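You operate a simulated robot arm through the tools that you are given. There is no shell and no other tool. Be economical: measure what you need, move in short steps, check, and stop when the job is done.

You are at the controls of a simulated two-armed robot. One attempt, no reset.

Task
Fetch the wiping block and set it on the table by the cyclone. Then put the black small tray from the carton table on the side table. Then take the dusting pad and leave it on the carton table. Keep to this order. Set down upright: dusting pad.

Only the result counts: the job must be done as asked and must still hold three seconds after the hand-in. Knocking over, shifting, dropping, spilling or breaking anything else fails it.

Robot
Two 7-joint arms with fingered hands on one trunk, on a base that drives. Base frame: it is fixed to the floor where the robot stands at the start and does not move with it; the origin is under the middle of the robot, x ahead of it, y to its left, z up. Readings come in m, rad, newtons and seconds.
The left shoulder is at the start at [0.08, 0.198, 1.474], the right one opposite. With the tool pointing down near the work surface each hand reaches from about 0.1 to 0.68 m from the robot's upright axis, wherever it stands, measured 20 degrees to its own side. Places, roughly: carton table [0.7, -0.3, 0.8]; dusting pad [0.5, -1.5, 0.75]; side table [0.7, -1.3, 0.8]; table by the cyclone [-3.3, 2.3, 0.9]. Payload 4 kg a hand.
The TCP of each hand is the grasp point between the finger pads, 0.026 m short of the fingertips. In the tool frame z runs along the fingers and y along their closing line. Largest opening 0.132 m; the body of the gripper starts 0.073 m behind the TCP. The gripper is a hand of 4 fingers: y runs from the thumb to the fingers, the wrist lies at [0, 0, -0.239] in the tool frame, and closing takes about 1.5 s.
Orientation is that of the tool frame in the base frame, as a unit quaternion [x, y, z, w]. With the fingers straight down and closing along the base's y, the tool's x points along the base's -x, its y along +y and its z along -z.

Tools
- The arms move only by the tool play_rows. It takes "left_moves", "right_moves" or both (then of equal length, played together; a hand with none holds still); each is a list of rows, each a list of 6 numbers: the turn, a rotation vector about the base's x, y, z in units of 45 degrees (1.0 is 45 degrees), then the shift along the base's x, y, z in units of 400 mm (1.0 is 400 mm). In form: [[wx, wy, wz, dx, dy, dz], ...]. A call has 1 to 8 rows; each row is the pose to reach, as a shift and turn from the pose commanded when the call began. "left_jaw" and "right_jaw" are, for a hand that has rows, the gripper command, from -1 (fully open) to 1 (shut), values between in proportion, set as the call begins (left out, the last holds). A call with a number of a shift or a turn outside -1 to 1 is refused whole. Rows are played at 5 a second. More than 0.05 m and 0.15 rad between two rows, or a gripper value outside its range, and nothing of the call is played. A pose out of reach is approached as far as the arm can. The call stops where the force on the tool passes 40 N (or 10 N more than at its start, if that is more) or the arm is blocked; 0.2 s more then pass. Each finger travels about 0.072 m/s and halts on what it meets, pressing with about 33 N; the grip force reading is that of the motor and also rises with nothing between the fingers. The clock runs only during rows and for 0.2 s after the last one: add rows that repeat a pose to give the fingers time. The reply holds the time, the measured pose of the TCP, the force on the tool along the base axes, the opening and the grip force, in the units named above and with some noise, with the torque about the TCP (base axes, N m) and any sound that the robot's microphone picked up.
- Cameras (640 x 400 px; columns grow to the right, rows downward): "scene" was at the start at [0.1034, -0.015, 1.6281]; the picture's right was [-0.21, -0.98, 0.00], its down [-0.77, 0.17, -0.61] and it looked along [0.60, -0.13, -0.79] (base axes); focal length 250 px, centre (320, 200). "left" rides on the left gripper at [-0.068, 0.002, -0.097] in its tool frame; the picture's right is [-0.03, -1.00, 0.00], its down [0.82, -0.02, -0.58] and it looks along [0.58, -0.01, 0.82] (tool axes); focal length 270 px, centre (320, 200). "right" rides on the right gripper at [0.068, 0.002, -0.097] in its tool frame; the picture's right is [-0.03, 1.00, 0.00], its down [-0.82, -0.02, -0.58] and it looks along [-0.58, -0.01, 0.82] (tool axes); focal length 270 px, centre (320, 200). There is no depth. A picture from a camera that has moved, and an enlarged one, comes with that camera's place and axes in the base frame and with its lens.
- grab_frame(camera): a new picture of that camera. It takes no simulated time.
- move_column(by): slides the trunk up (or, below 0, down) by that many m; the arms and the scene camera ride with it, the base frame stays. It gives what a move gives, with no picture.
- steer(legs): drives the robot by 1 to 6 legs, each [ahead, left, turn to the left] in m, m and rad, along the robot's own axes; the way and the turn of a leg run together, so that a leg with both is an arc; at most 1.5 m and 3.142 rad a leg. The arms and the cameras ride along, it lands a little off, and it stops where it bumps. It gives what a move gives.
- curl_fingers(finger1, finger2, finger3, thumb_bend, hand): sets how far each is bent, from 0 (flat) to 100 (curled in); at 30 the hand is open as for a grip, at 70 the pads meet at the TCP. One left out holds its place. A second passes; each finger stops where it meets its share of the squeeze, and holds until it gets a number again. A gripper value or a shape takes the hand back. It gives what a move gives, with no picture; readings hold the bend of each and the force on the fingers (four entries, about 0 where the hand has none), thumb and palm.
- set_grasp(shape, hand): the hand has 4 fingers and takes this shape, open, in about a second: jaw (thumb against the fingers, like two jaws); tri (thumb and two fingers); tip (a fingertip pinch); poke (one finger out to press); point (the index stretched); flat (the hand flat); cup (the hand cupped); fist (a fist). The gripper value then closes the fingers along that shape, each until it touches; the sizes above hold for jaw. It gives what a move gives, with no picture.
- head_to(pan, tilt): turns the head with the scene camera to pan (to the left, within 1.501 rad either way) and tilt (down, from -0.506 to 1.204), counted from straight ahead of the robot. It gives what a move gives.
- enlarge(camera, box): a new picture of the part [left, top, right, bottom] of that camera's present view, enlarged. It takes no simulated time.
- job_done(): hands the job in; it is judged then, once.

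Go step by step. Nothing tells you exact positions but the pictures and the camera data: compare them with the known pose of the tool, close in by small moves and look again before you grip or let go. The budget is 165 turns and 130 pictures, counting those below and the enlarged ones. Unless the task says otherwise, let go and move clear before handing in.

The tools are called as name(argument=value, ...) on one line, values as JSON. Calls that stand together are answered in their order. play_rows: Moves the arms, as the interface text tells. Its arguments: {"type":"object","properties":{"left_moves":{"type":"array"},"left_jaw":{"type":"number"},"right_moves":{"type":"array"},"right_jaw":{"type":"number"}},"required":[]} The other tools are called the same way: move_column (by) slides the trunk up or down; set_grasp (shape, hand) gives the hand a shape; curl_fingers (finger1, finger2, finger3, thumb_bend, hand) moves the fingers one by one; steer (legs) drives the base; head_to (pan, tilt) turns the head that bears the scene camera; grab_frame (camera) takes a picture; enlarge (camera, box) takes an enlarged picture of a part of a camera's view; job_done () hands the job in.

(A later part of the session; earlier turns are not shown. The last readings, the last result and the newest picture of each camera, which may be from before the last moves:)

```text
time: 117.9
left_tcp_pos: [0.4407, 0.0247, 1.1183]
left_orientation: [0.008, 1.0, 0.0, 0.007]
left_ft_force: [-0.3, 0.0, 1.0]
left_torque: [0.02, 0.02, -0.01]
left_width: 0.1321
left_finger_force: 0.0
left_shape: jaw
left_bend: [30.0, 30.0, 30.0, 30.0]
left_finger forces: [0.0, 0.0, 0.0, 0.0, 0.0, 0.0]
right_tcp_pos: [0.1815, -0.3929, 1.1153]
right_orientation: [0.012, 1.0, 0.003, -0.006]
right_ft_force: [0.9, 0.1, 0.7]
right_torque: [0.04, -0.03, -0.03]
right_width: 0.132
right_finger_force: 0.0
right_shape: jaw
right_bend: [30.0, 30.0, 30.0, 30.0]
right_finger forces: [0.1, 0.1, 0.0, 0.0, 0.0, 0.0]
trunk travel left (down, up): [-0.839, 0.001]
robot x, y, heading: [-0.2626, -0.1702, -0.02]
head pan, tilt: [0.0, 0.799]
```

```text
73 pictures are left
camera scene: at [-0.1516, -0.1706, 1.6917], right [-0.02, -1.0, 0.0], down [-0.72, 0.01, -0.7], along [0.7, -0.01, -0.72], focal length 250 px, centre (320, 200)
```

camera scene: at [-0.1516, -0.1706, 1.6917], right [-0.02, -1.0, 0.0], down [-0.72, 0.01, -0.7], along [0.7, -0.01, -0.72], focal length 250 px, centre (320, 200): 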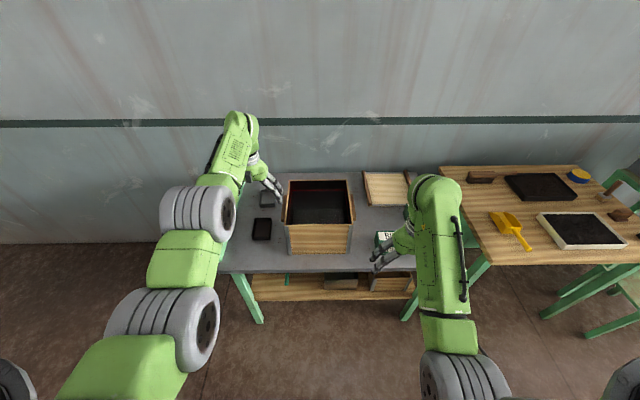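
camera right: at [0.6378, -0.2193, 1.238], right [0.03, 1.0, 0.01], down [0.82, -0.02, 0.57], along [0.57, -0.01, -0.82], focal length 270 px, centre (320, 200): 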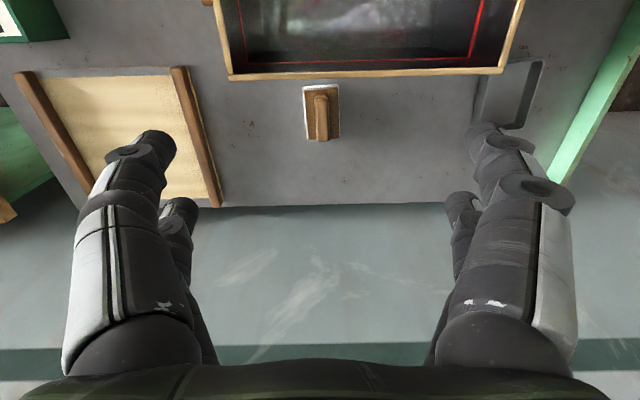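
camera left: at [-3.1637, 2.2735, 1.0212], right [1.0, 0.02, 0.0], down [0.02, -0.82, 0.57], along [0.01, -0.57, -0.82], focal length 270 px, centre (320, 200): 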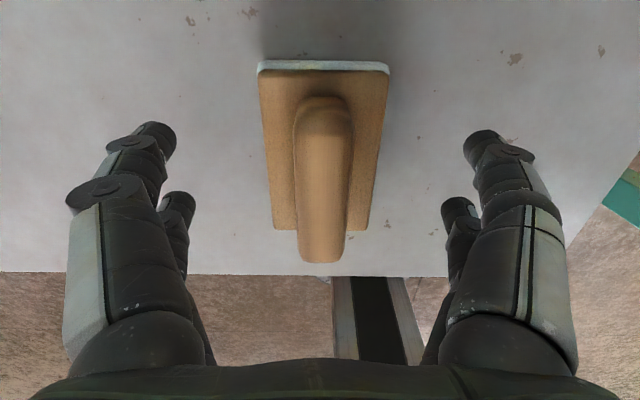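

The black tray is at about (0.573, 0.089). I drive ahead and bring the left hand above it.

steer(legs=[[0.22, 0, 0.02]])

play_rows(left_moves=[[0, 0, 0, -0.06, 0.05, -0.06], [0, 0, 0, -0.12, 0.1, -0.12], [0, 0, 0, -0.18, 0.15, -0.18], [0, 0, 0, -0.22, 0.17, -0.25], [0, 0, 0, -0.22, 0.17, -0.25]])

grab_frame(camera="left")

grab_frame(camera="scene")

```text
time: 119.6
left_tcp_pos: [0.6525, 0.037, 1.1218]
left_orientation: [-0.003, 1.0, -0.001, 0.009]
left_ft_force: [-1.1, 0.0, 1.4]
left_torque: [-0.02, -0.02, 0.06]
left_width: 0.1319
left_finger_force: 0.1
left_shape: jaw
left_bend: [30.0, 30.0, 30.0, 30.0]
left_finger forces: [0.0, 0.0, 0.1, 0.1, 0.0, 0.0]
right_tcp_pos: [0.403, -0.3841, 1.1177]
right_orientation: [0.002, 1.0, 0.002, -0.004]
right_ft_force: [-0.1, 0.2, 0.1]
right_torque: [0.01, -0.05, 0.0]
right_width: 0.1319
right_finger_force: 0.0
right_shape: jaw
right_bend: [30.0, 30.0, 30.0, 30.0]
right_finger forces: [0.1, 0.0, 0.1, 0.1, 0.0, 0.0]
trunk travel left (down, up): [-0.839, 0.001]
robot x, y, heading: [-0.0436, -0.1726, 0.007]
head pan, tilt: [0.0, 0.799]
```

```text
time: 120.8
left_tcp_pos: [0.5685, 0.1057, 1.0185]
left_orientation: [-0.003, 1.0, 0.0, 0.006]
left_ft_force: [-1.2, 0.0, 0.3]
left_torque: [0.01, 0.02, 0.01]
left_width: 0.1319
left_finger_force: 0.0
left_shape: jaw
left_bend: [30.0, 30.0, 30.0, 30.0]
left_finger forces: [0.1, 0.0, 0.0, 0.0, 0.0, 0.1]
right_tcp_pos: [0.4071, -0.3842, 1.1166]
right_orientation: [0.002, 1.0, 0.002, -0.006]
right_ft_force: [-0.2, -0.2, 0.8]
right_torque: [0.0, 0.02, -0.02]
right_width: 0.1318
right_finger_force: 0.0
right_shape: jaw
right_bend: [30.0, 30.0, 30.0, 30.0]
right_finger forces: [0.1, 0.1, 0.0, 0.1, 0.0, 0.1]
trunk travel left (down, up): [-0.839, 0.001]
robot x, y, heading: [-0.0399, -0.1657, 0.005]
head pan, tilt: [0.0, 0.799]
```

```text
72 pictures are left
camera left: at [0.636, 0.1082, 1.1159], right [0.03, -1.0, 0.0], down [-0.82, -0.03, 0.57], along [-0.57, -0.02, -0.82], focal length 270 px, centre (320, 200)
```

left: 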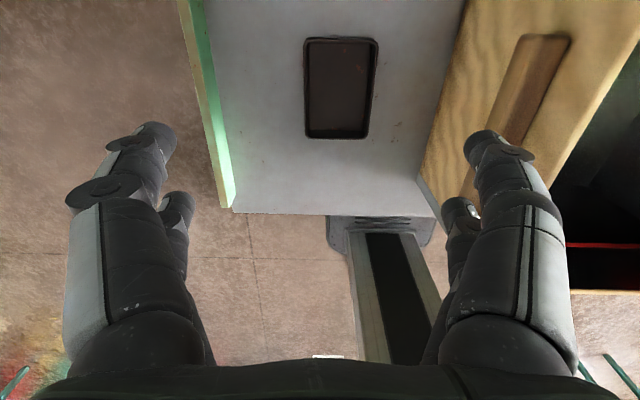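

```text
71 pictures are left
camera scene: at [0.0696, -0.1691, 1.6917], right [0.01, -1.0, 0.0], down [-0.72, 0.0, -0.7], along [0.7, 0.0, -0.72], focal length 250 px, centre (320, 200)
```

scene: 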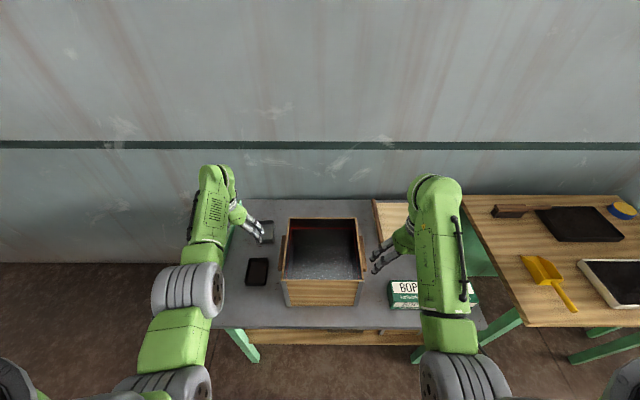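

play_rows(left_moves=[[0, 0, 0, -0.03, -0.06, -0.06], [0, 0, 0, -0.03, -0.06, -0.18], [0, 0, 0, -0.03, -0.06, -0.3], [0, 0, 0, -0.03, -0.06, -0.42], [0, 0, 0, -0.03, -0.06, -0.42]])

grab_frame(camera="left")

```text
time: 122.0
left_tcp_pos: [0.5571, 0.0835, 0.8517]
left_orientation: [-0.003, 1.0, 0.0, 0.007]
left_ft_force: [1.0, -0.4, -0.9]
left_torque: [-0.03, 0.01, 0.01]
left_width: 0.1318
left_finger_force: 0.0
left_shape: jaw
left_bend: [30.0, 30.0, 30.0, 30.0]
left_finger forces: [0.0, 0.0, 0.1, 0.1, 0.0, 0.1]
right_tcp_pos: [0.4068, -0.3836, 1.1161]
right_orientation: [0.001, 1.0, 0.003, -0.007]
right_ft_force: [-0.2, -0.4, 0.4]
right_torque: [0.0, 0.01, 0.0]
right_width: 0.132
right_finger_force: 0.1
right_shape: jaw
right_bend: [30.0, 30.0, 30.0, 30.0]
right_finger forces: [0.0, 0.0, 0.0, 0.0, 0.1, 0.0]
trunk travel left (down, up): [-0.839, 0.001]
robot x, y, heading: [-0.041, -0.1711, 0.004]
head pan, tilt: [0.0, 0.799]
```

```text
70 pictures are left
camera left: at [0.6241, 0.0843, 0.9485], right [0.03, -1.0, 0.0], down [-0.82, -0.03, 0.57], along [-0.57, -0.02, -0.82], focal length 270 px, centre (320, 200)
```

left: 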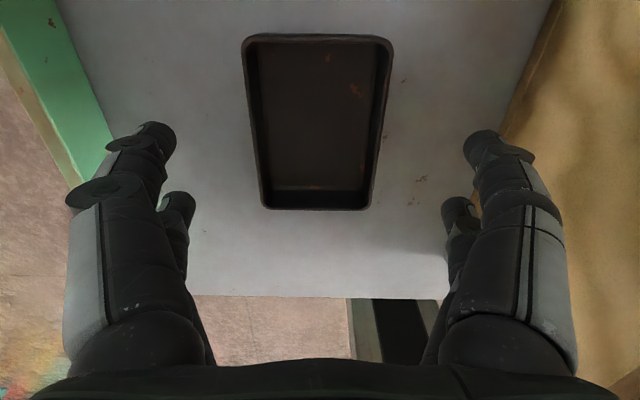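

Alignment is good. I descend to near the table in small steps with force check.

play_rows(left_moves=[[0, 0, 0, 0, 0, -0.06], [0, 0, 0, 0, 0, -0.11], [0, 0, 0, 0, 0, -0.13], [0, 0, 0, 0, 0, -0.145], [0, 0, 0, 0, 0, -0.16], [0, 0, 0, 0, 0, -0.16]])

grab_frame(camera="left")

```text
time: 123.4
left_tcp_pos: [0.551, 0.0811, 0.7977]
left_orientation: [-0.003, 1.0, 0.0, 0.008]
left_ft_force: [-0.3, 0.6, 0.0]
left_torque: [-0.03, -0.01, 0.02]
left_width: 0.1323
left_finger_force: 0.0
left_shape: jaw
left_bend: [30.0, 30.0, 30.0, 30.0]
left_finger forces: [0.0, 0.0, 0.0, 0.0, 0.1, 0.0]
left hand out of reach, approached as far as the arm can: row 3, 4, 5, 6
right_tcp_pos: [0.4075, -0.3842, 1.1155]
right_orientation: [0.002, 1.0, 0.002, -0.006]
right_ft_force: [0.7, 0.4, 0.1]
right_torque: [-0.01, 0.0, -0.01]
right_width: 0.1317
right_finger_force: 0.1
right_shape: jaw
right_bend: [30.0, 30.0, 30.0, 30.0]
right_finger forces: [0.0, 0.1, 0.0, 0.0, 0.0, 0.0]
trunk travel left (down, up): [-0.839, 0.001]
robot x, y, heading: [-0.0449, -0.172, 0.01]
head pan, tilt: [0.0, 0.799]
```

```text
69 pictures are left
camera left: at [0.6182, 0.0839, 0.8944], right [0.03, -1.0, 0.0], down [-0.82, -0.03, 0.57], along [-0.57, -0.02, -0.82], focal length 270 px, centre (320, 200)
```

left: 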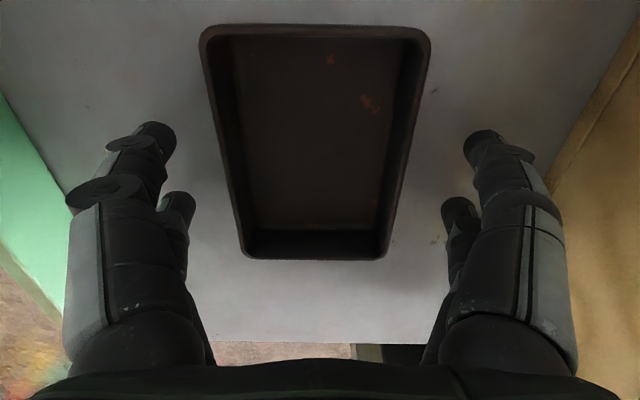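

move_column(by=-0.01)

play_rows(left_moves=[[0, 0, 0, 0.01, 0, -0.005], [0, 0, 0, 0.01, 0, -0.01], [0, 0, 0, 0.01, 0, -0.015], [0, 0, 0, 0.01, 0, -0.02], [0, 0, 0, 0.01, 0, -0.02]])

grab_frame(camera="left")

```text
time: 124.0
left_tcp_pos: [0.551, 0.0815, 0.7874]
left_orientation: [-0.004, 1.0, 0.0, 0.007]
left_ft_force: [-0.7, 0.3, 0.0]
left_torque: [0.02, -0.02, 0.0]
left_width: 0.1319
left_finger_force: 0.0
left_shape: jaw
left_bend: [30.0, 30.0, 30.0, 30.0]
left_finger forces: [0.1, 0.1, 0.1, 0.0, 0.0, 0.0]
right_tcp_pos: [0.4078, -0.3841, 1.106]
right_orientation: [0.002, 1.0, 0.003, -0.006]
right_ft_force: [-0.2, -0.1, 0.2]
right_torque: [0.04, -0.01, -0.01]
right_width: 0.1319
right_finger_force: 0.1
right_shape: jaw
right_bend: [30.0, 30.0, 30.0, 30.0]
right_finger forces: [0.1, 0.0, 0.0, 0.0, 0.0, 0.0]
trunk travel left (down, up): [-0.829, 0.011]
robot x, y, heading: [-0.0424, -0.1715, 0.002]
head pan, tilt: [0.0, 0.799]
```

```text
time: 125.2
left_tcp_pos: [0.5527, 0.0818, 0.7868]
left_orientation: [-0.004, 1.0, 0.0, 0.006]
left_ft_force: [0.0, 0.0, -0.2]
left_torque: [-0.01, 0.03, 0.0]
left_width: 0.1317
left_finger_force: 0.0
left_shape: jaw
left_bend: [30.0, 30.0, 30.0, 30.0]
left_finger forces: [0.0, 0.0, 0.0, 0.0, 0.1, 0.1]
left hand out of reach, approached as far as the arm can: row 1, 2, 3, 4, 5
right_tcp_pos: [0.4069, -0.3842, 1.1058]
right_orientation: [0.001, 1.0, 0.002, -0.007]
right_ft_force: [0.7, -0.8, 0.8]
right_torque: [0.01, -0.03, 0.0]
right_width: 0.132
right_finger_force: 0.1
right_shape: jaw
right_bend: [30.0, 30.0, 30.0, 30.0]
right_finger forces: [0.0, 0.1, 0.0, 0.0, 0.0, 0.0]
trunk travel left (down, up): [-0.829, 0.011]
robot x, y, heading: [-0.0438, -0.1696, 0.007]
head pan, tilt: [0.0, 0.799]
```

```text
68 pictures are left
camera left: at [0.6185, 0.0839, 0.8841], right [0.03, -1.0, 0.0], down [-0.82, -0.03, 0.57], along [-0.57, -0.02, -0.82], focal length 270 px, centre (320, 200)
```

left: 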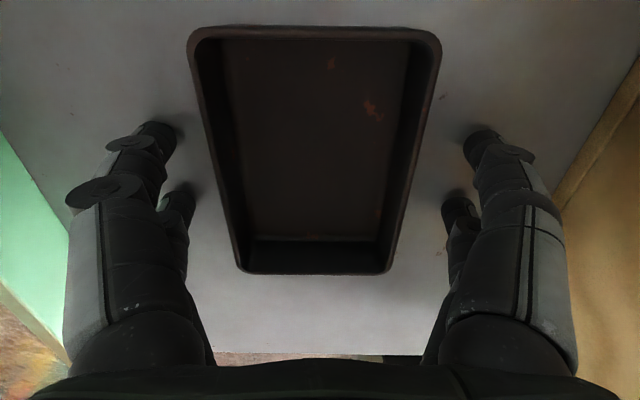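

The fingertips are near the table beside the tray walls. I close the hand on the tray.

play_rows(left_moves=[[0, 0, 0, 0, 0, 0], [0, 0, 0, 0, 0, 0], [0, 0, 0, 0, 0, 0], [0, 0, 0, 0, 0, 0], [0, 0, 0, 0, 0, 0], [0, 0, 0, 0, 0, 0], [0, 0, 0, 0, 0, 0], [0, 0, 0, 0, 0, 0]], left_jaw=1)

grab_frame(camera="left")

```text
time: 127.0
left_tcp_pos: [0.552, 0.0813, 0.787]
left_orientation: [-0.003, 1.0, 0.001, 0.007]
left_ft_force: [0.2, 0.2, 2.9]
left_torque: [-0.03, 0.08, 0.04]
left_width: 0.0724
left_finger_force: 33.4
left_shape: jaw
left_bend: [72.0, 72.0, 72.0, 70.0]
left_finger forces: [29.9, 31.0, 31.5, 0.0, 30.2, 0.0]
right_tcp_pos: [0.4079, -0.3849, 1.1057]
right_orientation: [0.002, 1.0, 0.003, -0.007]
right_ft_force: [1.0, 0.1, 0.1]
right_torque: [0.02, -0.03, -0.01]
right_width: 0.1319
right_finger_force: 0.0
right_shape: jaw
right_bend: [30.0, 30.0, 30.0, 30.0]
right_finger forces: [0.0, 0.0, 0.0, 0.0, 0.0, 0.0]
trunk travel left (down, up): [-0.829, 0.011]
robot x, y, heading: [-0.0395, -0.1709, 0.008]
head pan, tilt: [0.0, 0.799]
```

```text
67 pictures are left
camera left: at [0.6184, 0.0837, 0.8846], right [0.03, -1.0, 0.0], down [-0.82, -0.03, 0.57], along [-0.57, -0.02, -0.82], focal length 270 px, centre (320, 200)
```

left: 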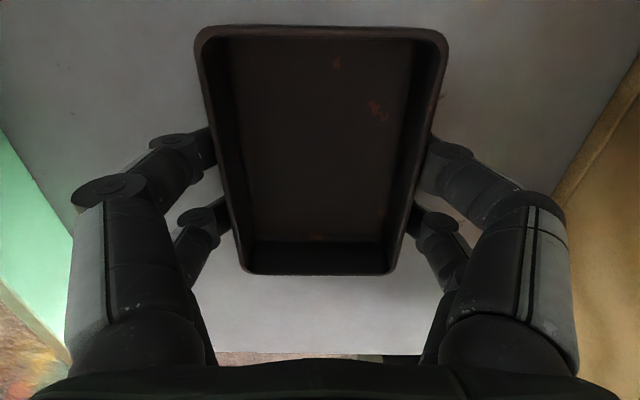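

Held (width 0.072). I lift a little and check.

play_rows(left_moves=[[0, 0, 0, 0, 0, 0.03], [0, 0, 0, 0, 0, 0.08], [0, 0, 0, 0, 0, 0.15], [0, 0, 0, 0, 0, 0.15]])

grab_frame(camera="left")

```text
time: 128.0
left_tcp_pos: [0.5514, 0.0816, 0.8452]
left_orientation: [-0.002, 1.0, 0.0, 0.006]
left_ft_force: [0.1, -0.4, -1.1]
left_torque: [0.02, -0.01, -0.02]
left_width: 0.0722
left_finger_force: 32.7
left_shape: jaw
left_bend: [72.0, 72.0, 72.0, 70.0]
left_finger forces: [30.1, 30.2, 30.1, 0.0, 30.2, 0.0]
left hand out of reach, approached as far as the arm can: row 1
right_tcp_pos: [0.4081, -0.3838, 1.1049]
right_orientation: [0.002, 1.0, 0.002, -0.006]
right_ft_force: [0.3, 0.4, -1.0]
right_torque: [0.0, 0.0, 0.01]
right_width: 0.1316
right_finger_force: 0.0
right_shape: jaw
right_bend: [30.0, 30.0, 30.0, 30.0]
right_finger forces: [0.0, 0.1, 0.1, 0.0, 0.0, 0.0]
trunk travel left (down, up): [-0.829, 0.011]
robot x, y, heading: [-0.0437, -0.1705, 0.004]
head pan, tilt: [0.0, 0.799]
```

```text
66 pictures are left
camera left: at [0.6181, 0.0846, 0.9438], right [0.03, -1.0, 0.0], down [-0.82, -0.03, 0.57], along [-0.57, -0.02, -0.82], focal length 270 px, centre (320, 200)
```

left: 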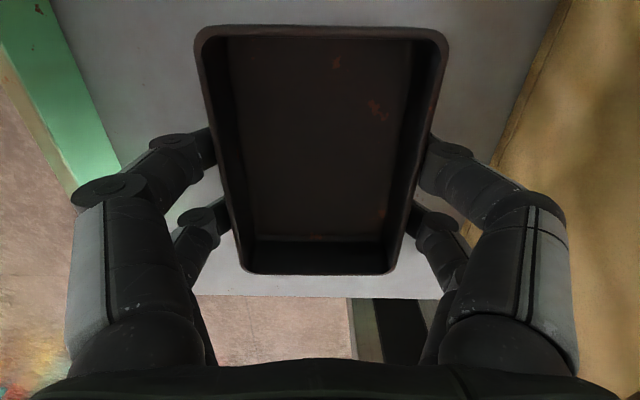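

Tray is held level. I raise it, back off, and drive to the side table.

play_rows(left_moves=[[0, 0, 0, 0, 0, 0.12], [0, 0, 0, 0, 0, 0.24], [0, 0, 0, 0, 0, 0.36], [0, 0, 0, 0, 0, 0.48], [0, 0, 0, 0, 0, 0.6], [0, 0, 0, 0, 0, 0.65], [0, 0, 0, 0, 0, 0.65]])

steer(legs=[[-0.2, 0, 0], [0, -1.1, 0]])

head_to(pan=0.2, tilt=0.85)

grab_frame(camera="scene")

```text
time: 129.6
left_tcp_pos: [0.5516, 0.0833, 1.1059]
left_orientation: [-0.003, 1.0, 0.0, 0.006]
left_ft_force: [0.1, 0.1, -0.3]
left_torque: [-0.01, 0.0, 0.0]
left_width: 0.0723
left_finger_force: 33.1
left_shape: jaw
left_bend: [72.0, 72.0, 72.0, 70.0]
left_finger forces: [29.9, 30.2, 29.9, 0.0, 30.3, 0.0]
right_tcp_pos: [0.4088, -0.3849, 1.1051]
right_orientation: [0.002, 1.0, 0.003, -0.006]
right_ft_force: [0.0, 1.2, -0.5]
right_torque: [0.02, -0.03, -0.03]
right_width: 0.1318
right_finger_force: 0.0
right_shape: jaw
right_bend: [30.0, 30.0, 30.0, 30.0]
right_finger forces: [0.0, 0.0, 0.0, 0.0, 0.0, 0.0]
trunk travel left (down, up): [-0.829, 0.011]
robot x, y, heading: [-0.0448, -0.1698, 0.006]
head pan, tilt: [0.0, 0.799]
```

```text
time: 136.4
left_tcp_pos: [0.3567, -1.0108, 1.1075]
left_orientation: [-0.002, 1.0, 0.0, 0.007]
left_ft_force: [0.4, 0.7, -0.2]
left_torque: [0.01, -0.01, -0.01]
left_width: 0.072
left_finger_force: 33.1
left_shape: jaw
left_bend: [72.0, 72.0, 72.0, 70.0]
left_finger forces: [30.0, 30.1, 29.9, 0.1, 30.2, 0.1]
right_tcp_pos: [0.2104, -1.4775, 1.1055]
right_orientation: [0.003, 1.0, 0.002, -0.006]
right_ft_force: [0.4, 0.2, -0.6]
right_torque: [-0.03, -0.03, 0.01]
right_width: 0.132
right_finger_force: 0.0
right_shape: jaw
right_bend: [30.0, 30.0, 30.0, 30.0]
right_finger forces: [0.1, 0.1, 0.0, 0.0, 0.1, 0.0]
trunk travel left (down, up): [-0.829, 0.011]
robot x, y, heading: [-0.2384, -1.2605, 0.0]
head pan, tilt: [0.0, 0.799]
```

```text
time: 137.1
left_tcp_pos: [0.355, -1.0123, 1.1071]
left_orientation: [-0.001, 1.0, -0.001, 0.007]
left_ft_force: [0.1, 1.2, -1.0]
left_torque: [-0.01, 0.03, 0.01]
left_width: 0.0723
left_finger_force: 33.3
left_shape: jaw
left_bend: [72.0, 72.0, 72.0, 70.0]
left_finger forces: [30.1, 30.2, 29.9, 0.0, 30.3, 0.0]
right_tcp_pos: [0.2095, -1.477, 1.1037]
right_orientation: [0.004, 1.0, 0.002, -0.006]
right_ft_force: [-0.6, -0.5, 0.5]
right_torque: [0.02, 0.01, 0.01]
right_width: 0.1318
right_finger_force: 0.0
right_shape: jaw
right_bend: [30.0, 30.0, 30.0, 30.0]
right_finger forces: [0.0, 0.1, 0.1, 0.0, 0.0, 0.1]
trunk travel left (down, up): [-0.829, 0.011]
robot x, y, heading: [-0.2381, -1.2639, 0.003]
head pan, tilt: [0.201, 0.85]
```

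```text
65 pictures are left
camera scene: at [-0.1312, -1.2463, 1.6776], right [0.2, -0.98, 0.0], down [-0.74, -0.15, -0.66], along [0.65, 0.13, -0.75], focal length 250 px, centre (320, 200)
```

scene: 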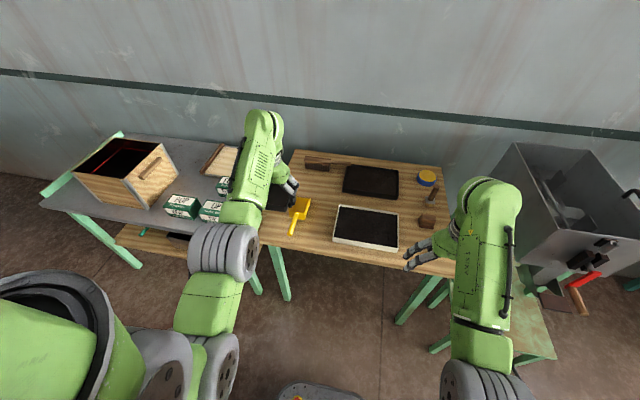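

enlarge(camera="scene", box=[270, 140, 410, 250])

```text
3.64 times, centred on (340, 195) of scene
camera zoom: at [-0.1312, -1.2463, 1.6776], right [0.2, -0.98, 0.0], down [-0.74, -0.15, -0.66], along [0.65, 0.13, -0.75], focal length 908 px, centre (247, 218)
```

zoom: 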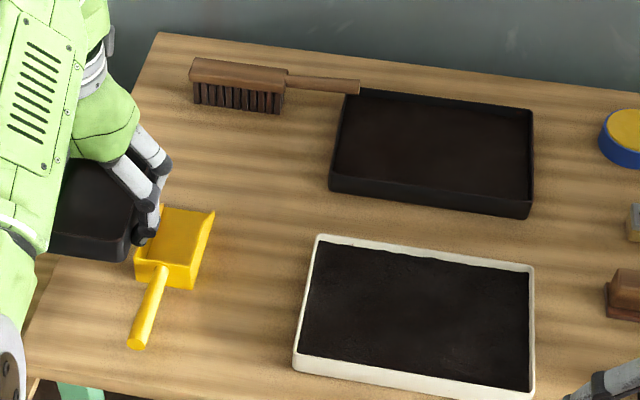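

A free patch exists around (0.735, -1.075) between brush, dustpan and the two big trays. I move in above it.

steer(legs=[[0.3, -0.06, 0]])

play_rows(left_moves=[[0, 0, 0, 0.06, 0, 0], [0, 0, 0, 0.12, 0, 0], [0, 0, 0, 0.18, 0, -0.02], [0, 0, 0, 0.2, 0, -0.1], [0, 0, 0, 0.2, 0, -0.2], [0, 0, 0, 0.2, 0, -0.3], [0, 0, 0, 0.2, 0, -0.3]])

grab_frame(camera="left")

grab_frame(camera="scene")

```text
time: 139.2
left_tcp_pos: [0.651, -1.0704, 1.1091]
left_orientation: [-0.001, 1.0, 0.0, 0.008]
left_ft_force: [0.1, 0.2, -0.8]
left_torque: [0.0, -0.01, 0.01]
left_width: 0.0722
left_finger_force: 33.2
left_shape: jaw
left_bend: [72.0, 72.0, 72.0, 70.0]
left_finger forces: [30.1, 30.1, 29.9, 0.0, 30.2, 0.0]
right_tcp_pos: [0.5053, -1.5363, 1.1069]
right_orientation: [0.004, 1.0, 0.001, -0.004]
right_ft_force: [-1.4, -0.4, -0.4]
right_torque: [0.02, 0.0, 0.01]
right_width: 0.1317
right_finger_force: 0.1
right_shape: jaw
right_bend: [30.0, 30.0, 30.0, 30.0]
right_finger forces: [0.1, 0.0, 0.0, 0.0, 0.1, 0.1]
trunk travel left (down, up): [-0.829, 0.011]
robot x, y, heading: [0.0612, -1.3218, 0.007]
head pan, tilt: [0.201, 0.85]
```

```text
time: 140.8
left_tcp_pos: [0.7328, -1.0724, 0.9861]
left_orientation: [-0.002, 1.0, 0.0, 0.006]
left_ft_force: [-0.7, -0.3, -1.6]
left_torque: [0.02, 0.0, 0.03]
left_width: 0.0721
left_finger_force: 32.6
left_shape: jaw
left_bend: [72.0, 72.0, 72.0, 70.0]
left_finger forces: [30.0, 30.2, 30.1, 0.0, 30.2, 0.0]
right_tcp_pos: [0.5089, -1.5364, 1.1062]
right_orientation: [0.003, 1.0, 0.003, -0.006]
right_ft_force: [0.0, -0.5, 0.2]
right_torque: [0.0, 0.03, 0.01]
right_width: 0.1321
right_finger_force: 0.1
right_shape: jaw
right_bend: [30.0, 30.0, 30.0, 30.0]
right_finger forces: [0.1, 0.0, 0.0, 0.1, 0.0, 0.0]
trunk travel left (down, up): [-0.829, 0.011]
robot x, y, heading: [0.0609, -1.3241, 0.005]
head pan, tilt: [0.201, 0.85]
```

```text
63 pictures are left
camera left: at [0.8012, -1.0701, 1.0824], right [0.03, -1.0, 0.0], down [-0.82, -0.02, 0.57], along [-0.57, -0.02, -0.82], focal length 270 px, centre (320, 200)
```

left: 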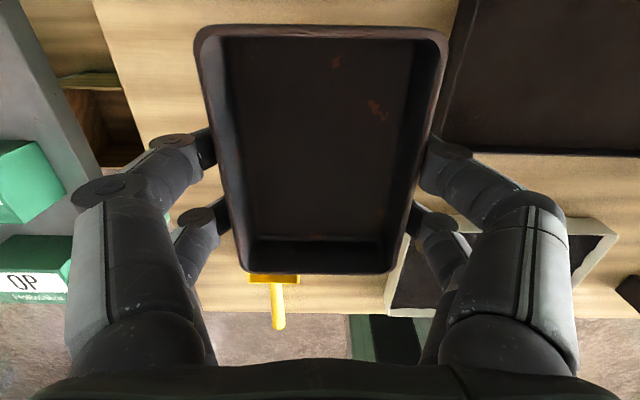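

```text
62 pictures are left
camera scene: at [0.168, -1.3058, 1.6776], right [0.2, -0.98, 0.0], down [-0.74, -0.15, -0.66], along [0.65, 0.13, -0.75], focal length 250 px, centre (320, 200)
```

scene: 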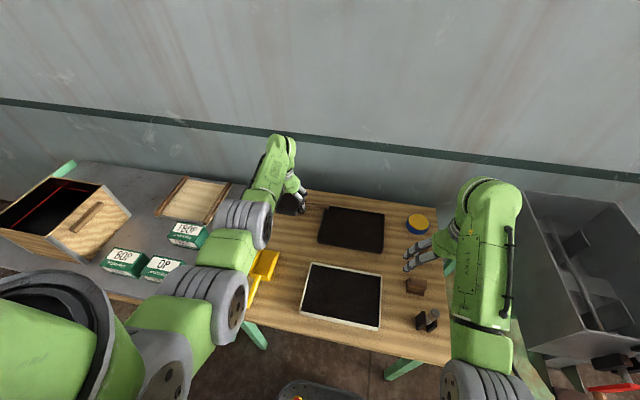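

enlarge(camera="scene", box=[230, 160, 340, 310])

```text
2.67 times, centred on (285, 235) of scene
camera zoom: at [0.168, -1.3058, 1.6776], right [0.2, -0.98, 0.0], down [-0.74, -0.15, -0.66], along [0.65, 0.13, -0.75], focal length 666 px, centre (413, 107)
```

zoom: 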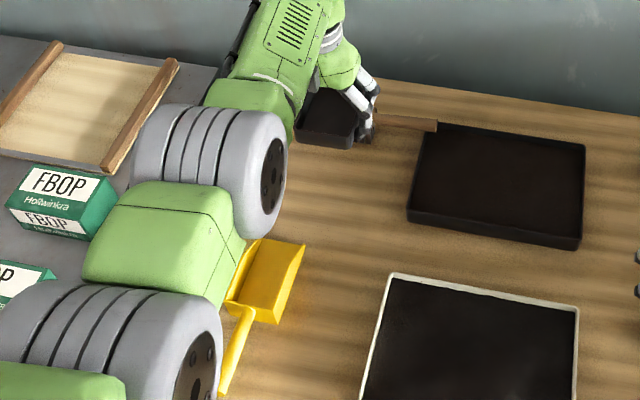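

play_rows(left_moves=[[0, 0, 0, 0.01, 0, -0.1], [0, 0, 0, 0.01, 0, -0.2], [0, 0, 0, 0.01, 0, -0.3], [0, 0, 0, 0.01, 0, -0.36], [0, 0, 0, 0.01, 0, -0.36]])

enlarge(camera="scene", box=[230, 160, 340, 310])

grab_frame(camera="left")

```text
time: 142.0
left_tcp_pos: [0.706, -1.076, 0.8647]
left_orientation: [-0.002, 1.0, -0.001, 0.008]
left_ft_force: [-0.4, -0.8, -0.9]
left_torque: [-0.01, -0.02, 0.02]
left_width: 0.0721
left_finger_force: 33.5
left_shape: jaw
left_bend: [72.0, 72.0, 72.0, 70.0]
left_finger forces: [30.0, 30.0, 29.9, 0.0, 30.2, 0.1]
left hand out of reach, approached as far as the arm can: row 2, 3, 4, 5
right_tcp_pos: [0.5101, -1.538, 1.1056]
right_orientation: [0.003, 1.0, 0.002, -0.005]
right_ft_force: [-0.9, -0.1, -0.1]
right_torque: [-0.01, 0.05, -0.01]
right_width: 0.1315
right_finger_force: 0.1
right_shape: jaw
right_bend: [30.0, 30.0, 30.0, 30.0]
right_finger forces: [0.1, 0.0, 0.0, 0.0, 0.1, 0.0]
trunk travel left (down, up): [-0.829, 0.011]
robot x, y, heading: [0.0625, -1.3234, -0.001]
head pan, tilt: [0.201, 0.85]
```

```text
2.67 times, centred on (285, 235) of scene
camera zoom: at [0.1683, -1.3054, 1.6776], right [0.2, -0.98, 0.0], down [-0.74, -0.15, -0.66], along [0.65, 0.13, -0.75], focal length 666 px, centre (413, 107)
```

zoom: 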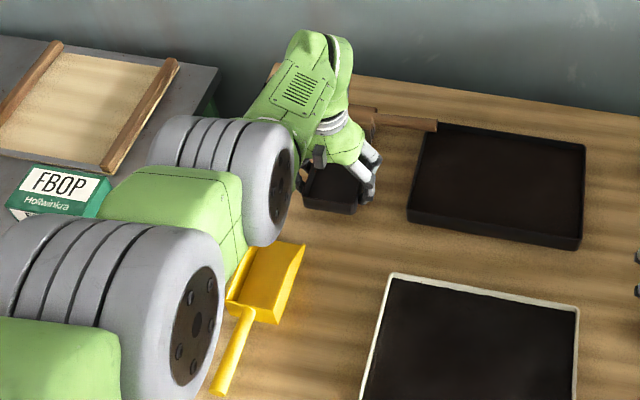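

```text
59 pictures are left
camera left: at [0.7737, -1.0749, 0.9619], right [0.03, -1.0, 0.0], down [-0.82, -0.02, 0.57], along [-0.57, -0.02, -0.82], focal length 270 px, centre (320, 200)
```

left: 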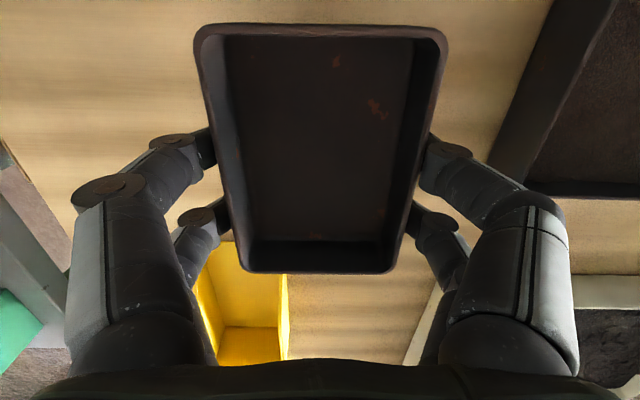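

The arm was at its reach limit and slid back in x. I raise the hand, lower the trunk for more reach, then extend.

play_rows(left_moves=[[0, 0, 0, 0, -0.02, 0.1], [0, 0, 0, 0, -0.04, 0.2], [0, 0, 0, 0, -0.04, 0.2]])

move_column(by=-0.12)

```text
time: 142.8
left_tcp_pos: [0.7061, -1.0921, 0.9446]
left_orientation: [-0.002, 1.0, 0.0, 0.006]
left_ft_force: [0.6, 0.1, -1.4]
left_torque: [-0.01, -0.03, -0.02]
left_width: 0.0721
left_finger_force: 32.5
left_shape: jaw
left_bend: [72.0, 72.0, 72.0, 70.0]
left_finger forces: [30.1, 30.1, 29.8, 0.1, 30.2, 0.0]
right_tcp_pos: [0.5104, -1.5378, 1.1055]
right_orientation: [0.002, 1.0, 0.001, -0.006]
right_ft_force: [-0.1, 0.3, -0.4]
right_torque: [0.04, 0.03, 0.03]
right_width: 0.1319
right_finger_force: 0.2
right_shape: jaw
right_bend: [30.0, 30.0, 30.0, 30.0]
right_finger forces: [0.0, 0.0, 0.0, 0.1, 0.0, 0.0]
trunk travel left (down, up): [-0.829, 0.011]
robot x, y, heading: [0.064, -1.3227, 0.002]
head pan, tilt: [0.201, 0.85]
```

```text
time: 144.3
left_tcp_pos: [0.7066, -1.0926, 0.8275]
left_orientation: [-0.002, 1.0, 0.0, 0.009]
left_ft_force: [-1.7, 0.7, 13.8]
left_torque: [-0.08, 0.34, -0.05]
left_width: 0.0718
left_finger_force: 33.3
left_shape: jaw
left_bend: [72.0, 72.0, 72.0, 70.0]
left_finger forces: [30.5, 36.7, 38.6, 0.0, 30.6, 0.0]
right_tcp_pos: [0.5091, -1.5373, 0.9864]
right_orientation: [0.004, 1.0, 0.003, -0.005]
right_ft_force: [0.3, 0.7, -0.5]
right_torque: [0.01, 0.01, 0.01]
right_width: 0.1316
right_finger_force: 0.0
right_shape: jaw
right_bend: [30.0, 30.0, 30.0, 30.0]
right_finger forces: [0.1, 0.1, 0.1, 0.1, 0.0, 0.0]
trunk travel left (down, up): [-0.709, 0.131]
robot x, y, heading: [0.0615, -1.3255, 0.004]
head pan, tilt: [0.201, 0.85]
```

The tray already touches something at z 0.8275; I lift slightly and look.

play_rows(left_moves=[[0, 0, 0, 0, 0, 0.03], [0, 0, 0, 0, 0, 0.06], [0, 0, 0, 0, 0, 0.06]])

grab_frame(camera="left")

enlarge(camera="scene", box=[230, 130, 360, 260])

```text
time: 145.1
left_tcp_pos: [0.7052, -1.093, 0.8482]
left_orientation: [-0.002, 1.0, 0.0, 0.006]
left_ft_force: [0.1, 0.4, -0.5]
left_torque: [-0.02, 0.0, 0.0]
left_width: 0.0717
left_finger_force: 32.6
left_shape: jaw
left_bend: [72.0, 72.0, 72.0, 70.0]
left_finger forces: [30.4, 31.6, 31.7, 0.1, 30.4, 0.1]
right_tcp_pos: [0.5096, -1.5379, 0.9859]
right_orientation: [0.003, 1.0, 0.001, -0.006]
right_ft_force: [0.1, 0.2, -0.4]
right_torque: [0.0, 0.03, 0.0]
right_width: 0.1319
right_finger_force: 0.0
right_shape: jaw
right_bend: [30.0, 30.0, 30.0, 30.0]
right_finger forces: [0.2, 0.0, 0.0, 0.1, 0.0, 0.0]
trunk travel left (down, up): [-0.709, 0.131]
robot x, y, heading: [0.0587, -1.3209, 0.003]
head pan, tilt: [0.201, 0.85]
```

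```text
58 pictures are left
camera left: at [0.7722, -1.0908, 0.9457], right [0.03, -1.0, 0.0], down [-0.82, -0.02, 0.57], along [-0.57, -0.02, -0.82], focal length 270 px, centre (320, 200)
```

left: 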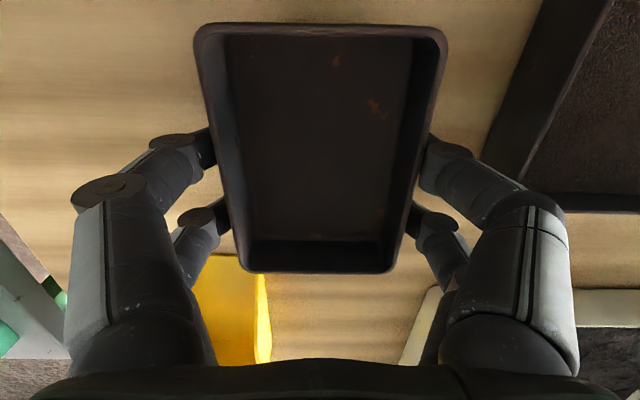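

```text
3.08 times, centred on (295, 195) of scene
camera zoom: at [0.1674, -1.3055, 1.5576], right [0.2, -0.98, 0.0], down [-0.74, -0.15, -0.66], along [0.65, 0.13, -0.75], focal length 769 px, centre (397, 215)
```

zoom: 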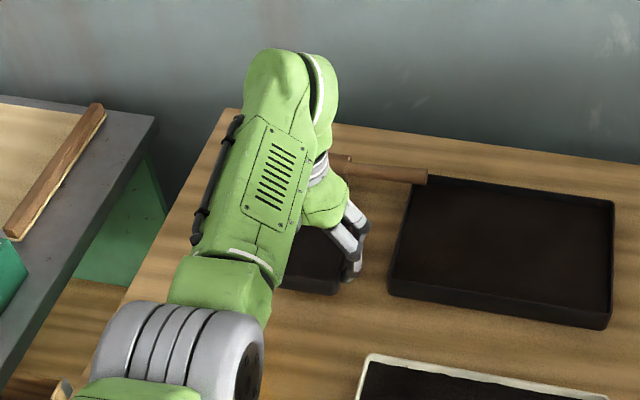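

play_rows(left_moves=[[0, 0, 0, 0.04, 0.01, 0.02], [0, 0, 0, 0.08, 0.02, 0.03], [0, 0, 0, 0.1, 0.03, 0.03], [0, 0, 0, 0.1, 0.03, 0.03]])

grab_frame(camera="left")

enlarge(camera="scene", box=[200, 150, 360, 300])

```text
time: 146.1
left_tcp_pos: [0.7446, -1.0801, 0.8601]
left_orientation: [-0.002, 1.0, 0.0, 0.007]
left_ft_force: [0.2, 0.5, -0.3]
left_torque: [-0.01, 0.02, 0.01]
left_width: 0.0717
left_finger_force: 32.7
left_shape: jaw
left_bend: [72.0, 72.0, 72.0, 70.0]
left_finger forces: [30.4, 31.5, 31.6, 0.1, 30.6, 0.1]
right_tcp_pos: [0.5082, -1.5366, 0.9852]
right_orientation: [0.004, 1.0, 0.002, -0.006]
right_ft_force: [0.5, -0.3, -0.7]
right_torque: [0.01, -0.01, 0.03]
right_width: 0.1319
right_finger_force: 0.1
right_shape: jaw
right_bend: [30.0, 30.0, 30.0, 30.0]
right_finger forces: [0.0, 0.0, 0.0, 0.0, 0.1, 0.0]
trunk travel left (down, up): [-0.709, 0.131]
robot x, y, heading: [0.0603, -1.3212, 0.007]
head pan, tilt: [0.201, 0.85]
```

```text
56 pictures are left
camera left: at [0.8118, -1.0785, 0.9581], right [0.03, -1.0, 0.0], down [-0.82, -0.02, 0.57], along [-0.57, -0.02, -0.82], focal length 270 px, centre (320, 200)
```

left: 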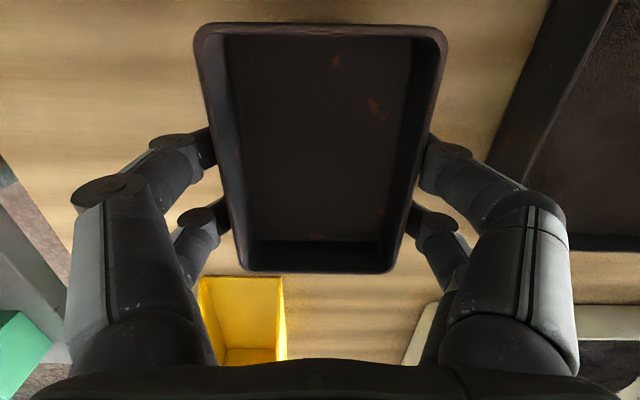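

```text
2.67 times, centred on (280, 225) of scene
camera zoom: at [0.167, -1.3056, 1.5577], right [0.2, -0.98, 0.0], down [-0.74, -0.15, -0.66], along [0.65, 0.13, -0.75], focal length 666 px, centre (427, 133)
```

zoom: 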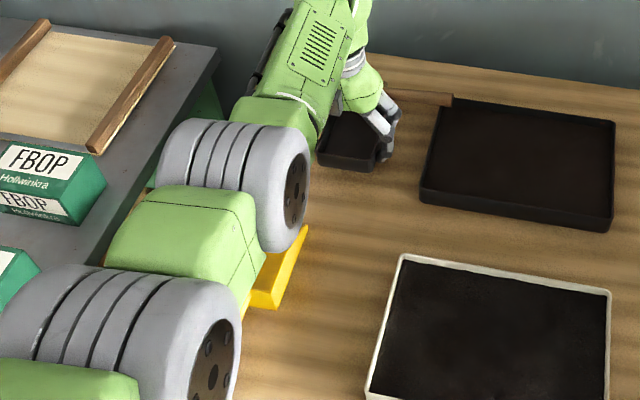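

The dustpan is undisturbed, and the tray is well clear of everything. I lower until contact.

play_rows(left_moves=[[0, 0, 0, 0, 0, -0.03], [0, 0, 0, 0, 0, -0.06], [0, 0, 0, 0, 0, -0.075], [0, 0, 0, 0, 0, -0.085], [0, 0, 0, 0, 0, -0.095], [0, 0, 0, 0, 0, -0.105], [0, 0, 0, 0, 0, -0.115], [0, 0, 0, 0, 0, -0.125]])

grab_frame(camera="left")

```text
time: 147.8
left_tcp_pos: [0.747, -1.0811, 0.8265]
left_orientation: [-0.002, 1.0, 0.001, 0.018]
left_ft_force: [-6.4, -1.2, 18.3]
left_torque: [-0.01, 0.63, 0.04]
left_width: 0.0714
left_finger_force: 32.8
left_shape: jaw
left_bend: [72.0, 73.0, 73.0, 70.0]
left_finger forces: [31.9, 41.3, 41.8, 0.0, 31.3, 0.0]
left hand out of reach, approached as far as the arm can: row 6, 7, 8
right_tcp_pos: [0.5068, -1.537, 0.9853]
right_orientation: [0.003, 1.0, 0.002, -0.004]
right_ft_force: [0.2, 0.3, -0.2]
right_torque: [-0.01, -0.01, -0.03]
right_width: 0.1319
right_finger_force: 0.1
right_shape: jaw
right_bend: [30.0, 30.0, 30.0, 30.0]
right_finger forces: [0.0, 0.0, 0.1, 0.1, 0.0, 0.0]
trunk travel left (down, up): [-0.709, 0.131]
robot x, y, heading: [0.0567, -1.3239, 0.003]
head pan, tilt: [0.201, 0.85]
stopped in row 8 (left hand): the force on the tool passed its limit (the readings are from after the stop); the commanded pose is now the measured one
```

```text
54 pictures are left
camera left: at [0.8123, -1.0788, 0.9258], right [0.03, -1.0, 0.0], down [-0.84, -0.03, 0.55], along [-0.55, -0.02, -0.84], focal length 270 px, centre (320, 200)
```

left: 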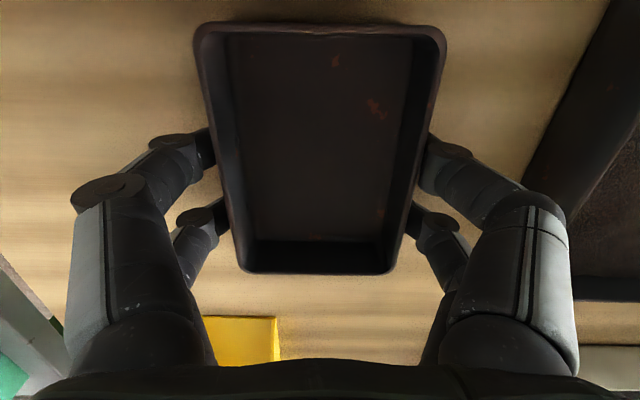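

Contact at the same height, so this is the table top. I relieve pressure and release.

play_rows(left_moves=[[0, 0, 0, 0, 0, 0.004], [0, 0, 0, 0, 0, 0.004]])

play_rows(left_moves=[[0, 0, 0, 0, 0, 0], [0, 0, 0, 0, 0, 0], [0, 0, 0, 0, 0, 0], [0, 0, 0, 0, 0, 0], [0, 0, 0, 0, 0, 0], [0, 0, 0, 0, 0, 0], [0, 0, 0, 0, 0, 0]], left_jaw=-1)

grab_frame(camera="left")

```text
time: 148.4
left_tcp_pos: [0.7469, -1.0815, 0.827]
left_orientation: [-0.003, 1.0, 0.002, 0.015]
left_ft_force: [1.7, -1.2, 11.4]
left_torque: [-0.16, 0.24, 0.11]
left_width: 0.0712
left_finger_force: 33.0
left_shape: jaw
left_bend: [72.0, 73.0, 73.0, 70.0]
left_finger forces: [31.9, 36.2, 41.0, 0.0, 31.1, 0.0]
right_tcp_pos: [0.5076, -1.5368, 0.986]
right_orientation: [0.003, 1.0, 0.003, -0.005]
right_ft_force: [-0.2, -0.3, -0.6]
right_torque: [-0.03, 0.02, 0.0]
right_width: 0.1318
right_finger_force: 0.1
right_shape: jaw
right_bend: [30.0, 30.0, 30.0, 30.0]
right_finger forces: [0.1, 0.0, 0.0, 0.1, 0.0, 0.0]
trunk travel left (down, up): [-0.709, 0.131]
robot x, y, heading: [0.0612, -1.3208, 0.004]
head pan, tilt: [0.201, 0.85]
```

```text
time: 150.1
left_tcp_pos: [0.747, -1.0799, 0.8253]
left_orientation: [-0.002, 1.0, 0.001, 0.015]
left_ft_force: [-0.8, 0.3, 2.0]
left_torque: [-0.03, 0.01, 0.02]
left_width: 0.132
left_finger_force: 0.0
left_shape: jaw
left_bend: [30.0, 30.0, 29.0, 30.0]
left_finger forces: [0.1, 0.6, 0.7, 0.0, 0.2, 0.1]
right_tcp_pos: [0.5089, -1.5377, 0.9854]
right_orientation: [0.004, 1.0, 0.002, -0.006]
right_ft_force: [0.5, -0.3, 0.6]
right_torque: [-0.03, 0.02, 0.0]
right_width: 0.1319
right_finger_force: 0.1
right_shape: jaw
right_bend: [30.0, 30.0, 30.0, 30.0]
right_finger forces: [0.0, 0.1, 0.0, 0.0, 0.0, 0.0]
trunk travel left (down, up): [-0.709, 0.131]
robot x, y, heading: [0.0591, -1.3208, 0.003]
head pan, tilt: [0.201, 0.85]
```

```text
53 pictures are left
camera left: at [0.8127, -1.0787, 0.9238], right [0.03, -1.0, 0.0], down [-0.83, -0.02, 0.55], along [-0.55, -0.01, -0.83], focal length 270 px, centre (320, 200)
```

left: 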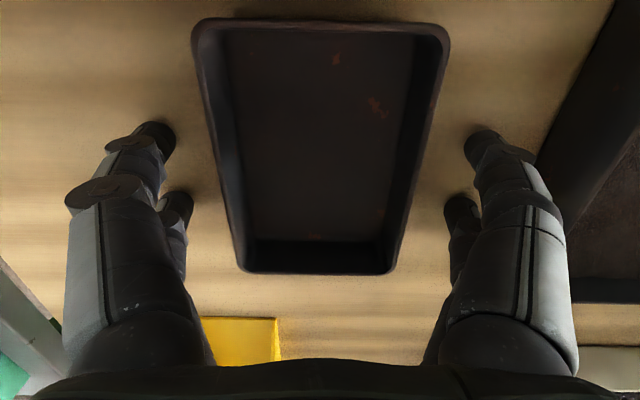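

Released cleanly. I raise both hands via the trunk and look at the dusting pad with the right hand camera.

move_column(by=0.12)

play_rows(left_moves=[[0, 0, 0, 0, 0, 0.1], [0, 0, 0, 0, 0, 0.2], [0, 0, 0, 0, 0, 0.3], [0, 0, 0, 0, 0, 0.4], [0, 0, 0, 0, 0, 0.4]])

grab_frame(camera="right")

head_to(pan=-0.1, tilt=0.85)

grab_frame(camera="scene")

```text
time: 151.6
left_tcp_pos: [0.7474, -1.0799, 0.9444]
left_orientation: [-0.002, 1.0, 0.0, 0.014]
left_ft_force: [0.0, 0.5, 0.0]
left_torque: [-0.01, 0.0, -0.02]
left_width: 0.1321
left_finger_force: 0.0
left_shape: jaw
left_bend: [30.0, 30.0, 30.0, 30.0]
left_finger forces: [0.0, 0.1, 0.1, 0.0, 0.0, 0.0]
right_tcp_pos: [0.5087, -1.5371, 1.1056]
right_orientation: [0.003, 1.0, 0.002, -0.006]
right_ft_force: [0.2, 0.2, -0.6]
right_torque: [-0.03, -0.02, -0.01]
right_width: 0.132
right_finger_force: 0.0
right_shape: jaw
right_bend: [30.0, 30.0, 30.0, 30.0]
right_finger forces: [0.1, 0.1, 0.0, 0.0, 0.0, 0.0]
trunk travel left (down, up): [-0.829, 0.011]
robot x, y, heading: [0.0613, -1.3216, 0.006]
head pan, tilt: [0.201, 0.85]
```

```text
time: 152.8
left_tcp_pos: [0.7455, -1.0809, 1.1061]
left_orientation: [-0.002, 1.0, 0.001, 0.014]
left_ft_force: [0.4, 0.6, 0.7]
left_torque: [-0.02, 0.01, 0.02]
left_width: 0.1319
left_finger_force: 0.1
left_shape: jaw
left_bend: [30.0, 30.0, 30.0, 30.0]
left_finger forces: [0.0, 0.0, 0.0, 0.0, 0.0, 0.0]
right_tcp_pos: [0.5089, -1.5376, 1.1059]
right_orientation: [0.003, 1.0, 0.001, -0.007]
right_ft_force: [0.7, 0.7, -0.1]
right_torque: [-0.02, 0.01, -0.03]
right_width: 0.1319
right_finger_force: 0.0
right_shape: jaw
right_bend: [30.0, 30.0, 30.0, 30.0]
right_finger forces: [0.0, 0.0, 0.0, 0.0, 0.0, 0.0]
trunk travel left (down, up): [-0.829, 0.011]
robot x, y, heading: [0.0616, -1.3246, 0.001]
head pan, tilt: [0.201, 0.85]
```

```text
52 pictures are left
camera right: at [0.4402, -1.5367, 1.2039], right [0.03, 1.0, 0.0], down [0.82, -0.03, 0.57], along [0.57, -0.01, -0.82], focal length 270 px, centre (320, 200)
```

right: 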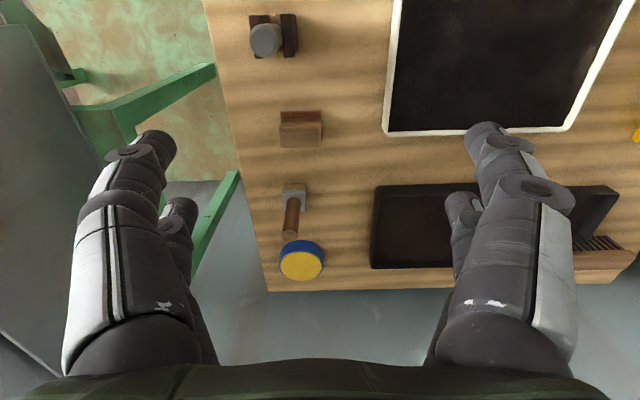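

```text
time: 153.6
left_tcp_pos: [0.7469, -1.0795, 1.105]
left_orientation: [-0.002, 1.0, 0.001, 0.014]
left_ft_force: [0.0, 0.2, -0.4]
left_torque: [0.01, -0.02, 0.02]
left_width: 0.132
left_finger_force: 0.0
left_shape: jaw
left_bend: [30.0, 30.0, 30.0, 30.0]
left_finger forces: [0.0, 0.0, 0.0, 0.1, 0.1, 0.0]
right_tcp_pos: [0.5078, -1.5365, 1.1054]
right_orientation: [0.003, 1.0, 0.002, -0.006]
right_ft_force: [-0.5, 0.6, 0.0]
right_torque: [0.03, 0.02, -0.02]
right_width: 0.1318
right_finger_force: 0.1
right_shape: jaw
right_bend: [30.0, 30.0, 30.0, 30.0]
right_finger forces: [0.0, 0.1, 0.0, 0.0, 0.0, 0.0]
trunk travel left (down, up): [-0.829, 0.011]
robot x, y, heading: [0.0637, -1.3185, -0.0]
head pan, tilt: [-0.099, 0.85]
```

```text
51 pictures are left
camera scene: at [0.1688, -1.3288, 1.6776], right [-0.1, -1.0, 0.0], down [-0.75, 0.07, -0.66], along [0.66, -0.06, -0.75], focal length 250 px, centre (320, 200)
```

scene: 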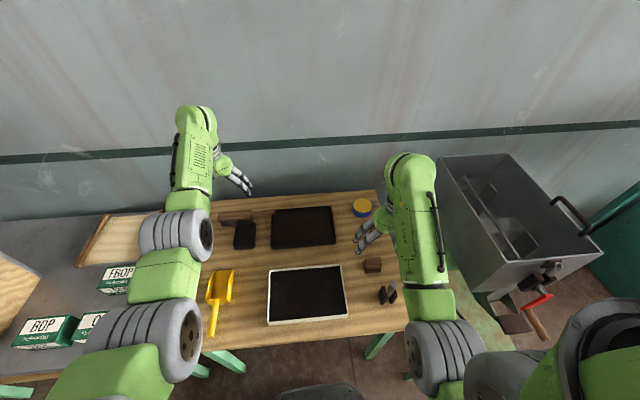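

enlarge(camera="right", box=[240, 90, 360, 165])

enlarge(camera="scene", box=[340, 240, 410, 310])

```text
5.33 times, centred on (300, 128) of right
camera zoom: at [0.4406, -1.5367, 1.2038], right [0.03, 1.0, 0.0], down [0.82, -0.03, 0.57], along [0.57, -0.01, -0.82], focal length 1442 px, centre (427, 587)
```

zoom: 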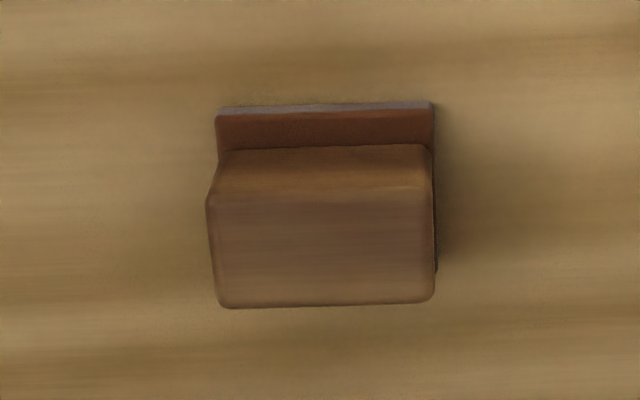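

```text
5.71 times, centred on (375, 275) of scene
camera zoom: at [0.1688, -1.3288, 1.6776], right [-0.1, -1.0, 0.0], down [-0.75, 0.07, -0.66], along [0.66, -0.06, -0.75], focal length 1427 px, centre (6, -229)
```

zoom: 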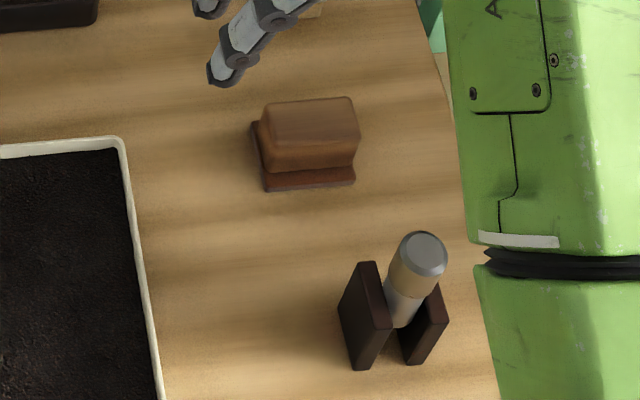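

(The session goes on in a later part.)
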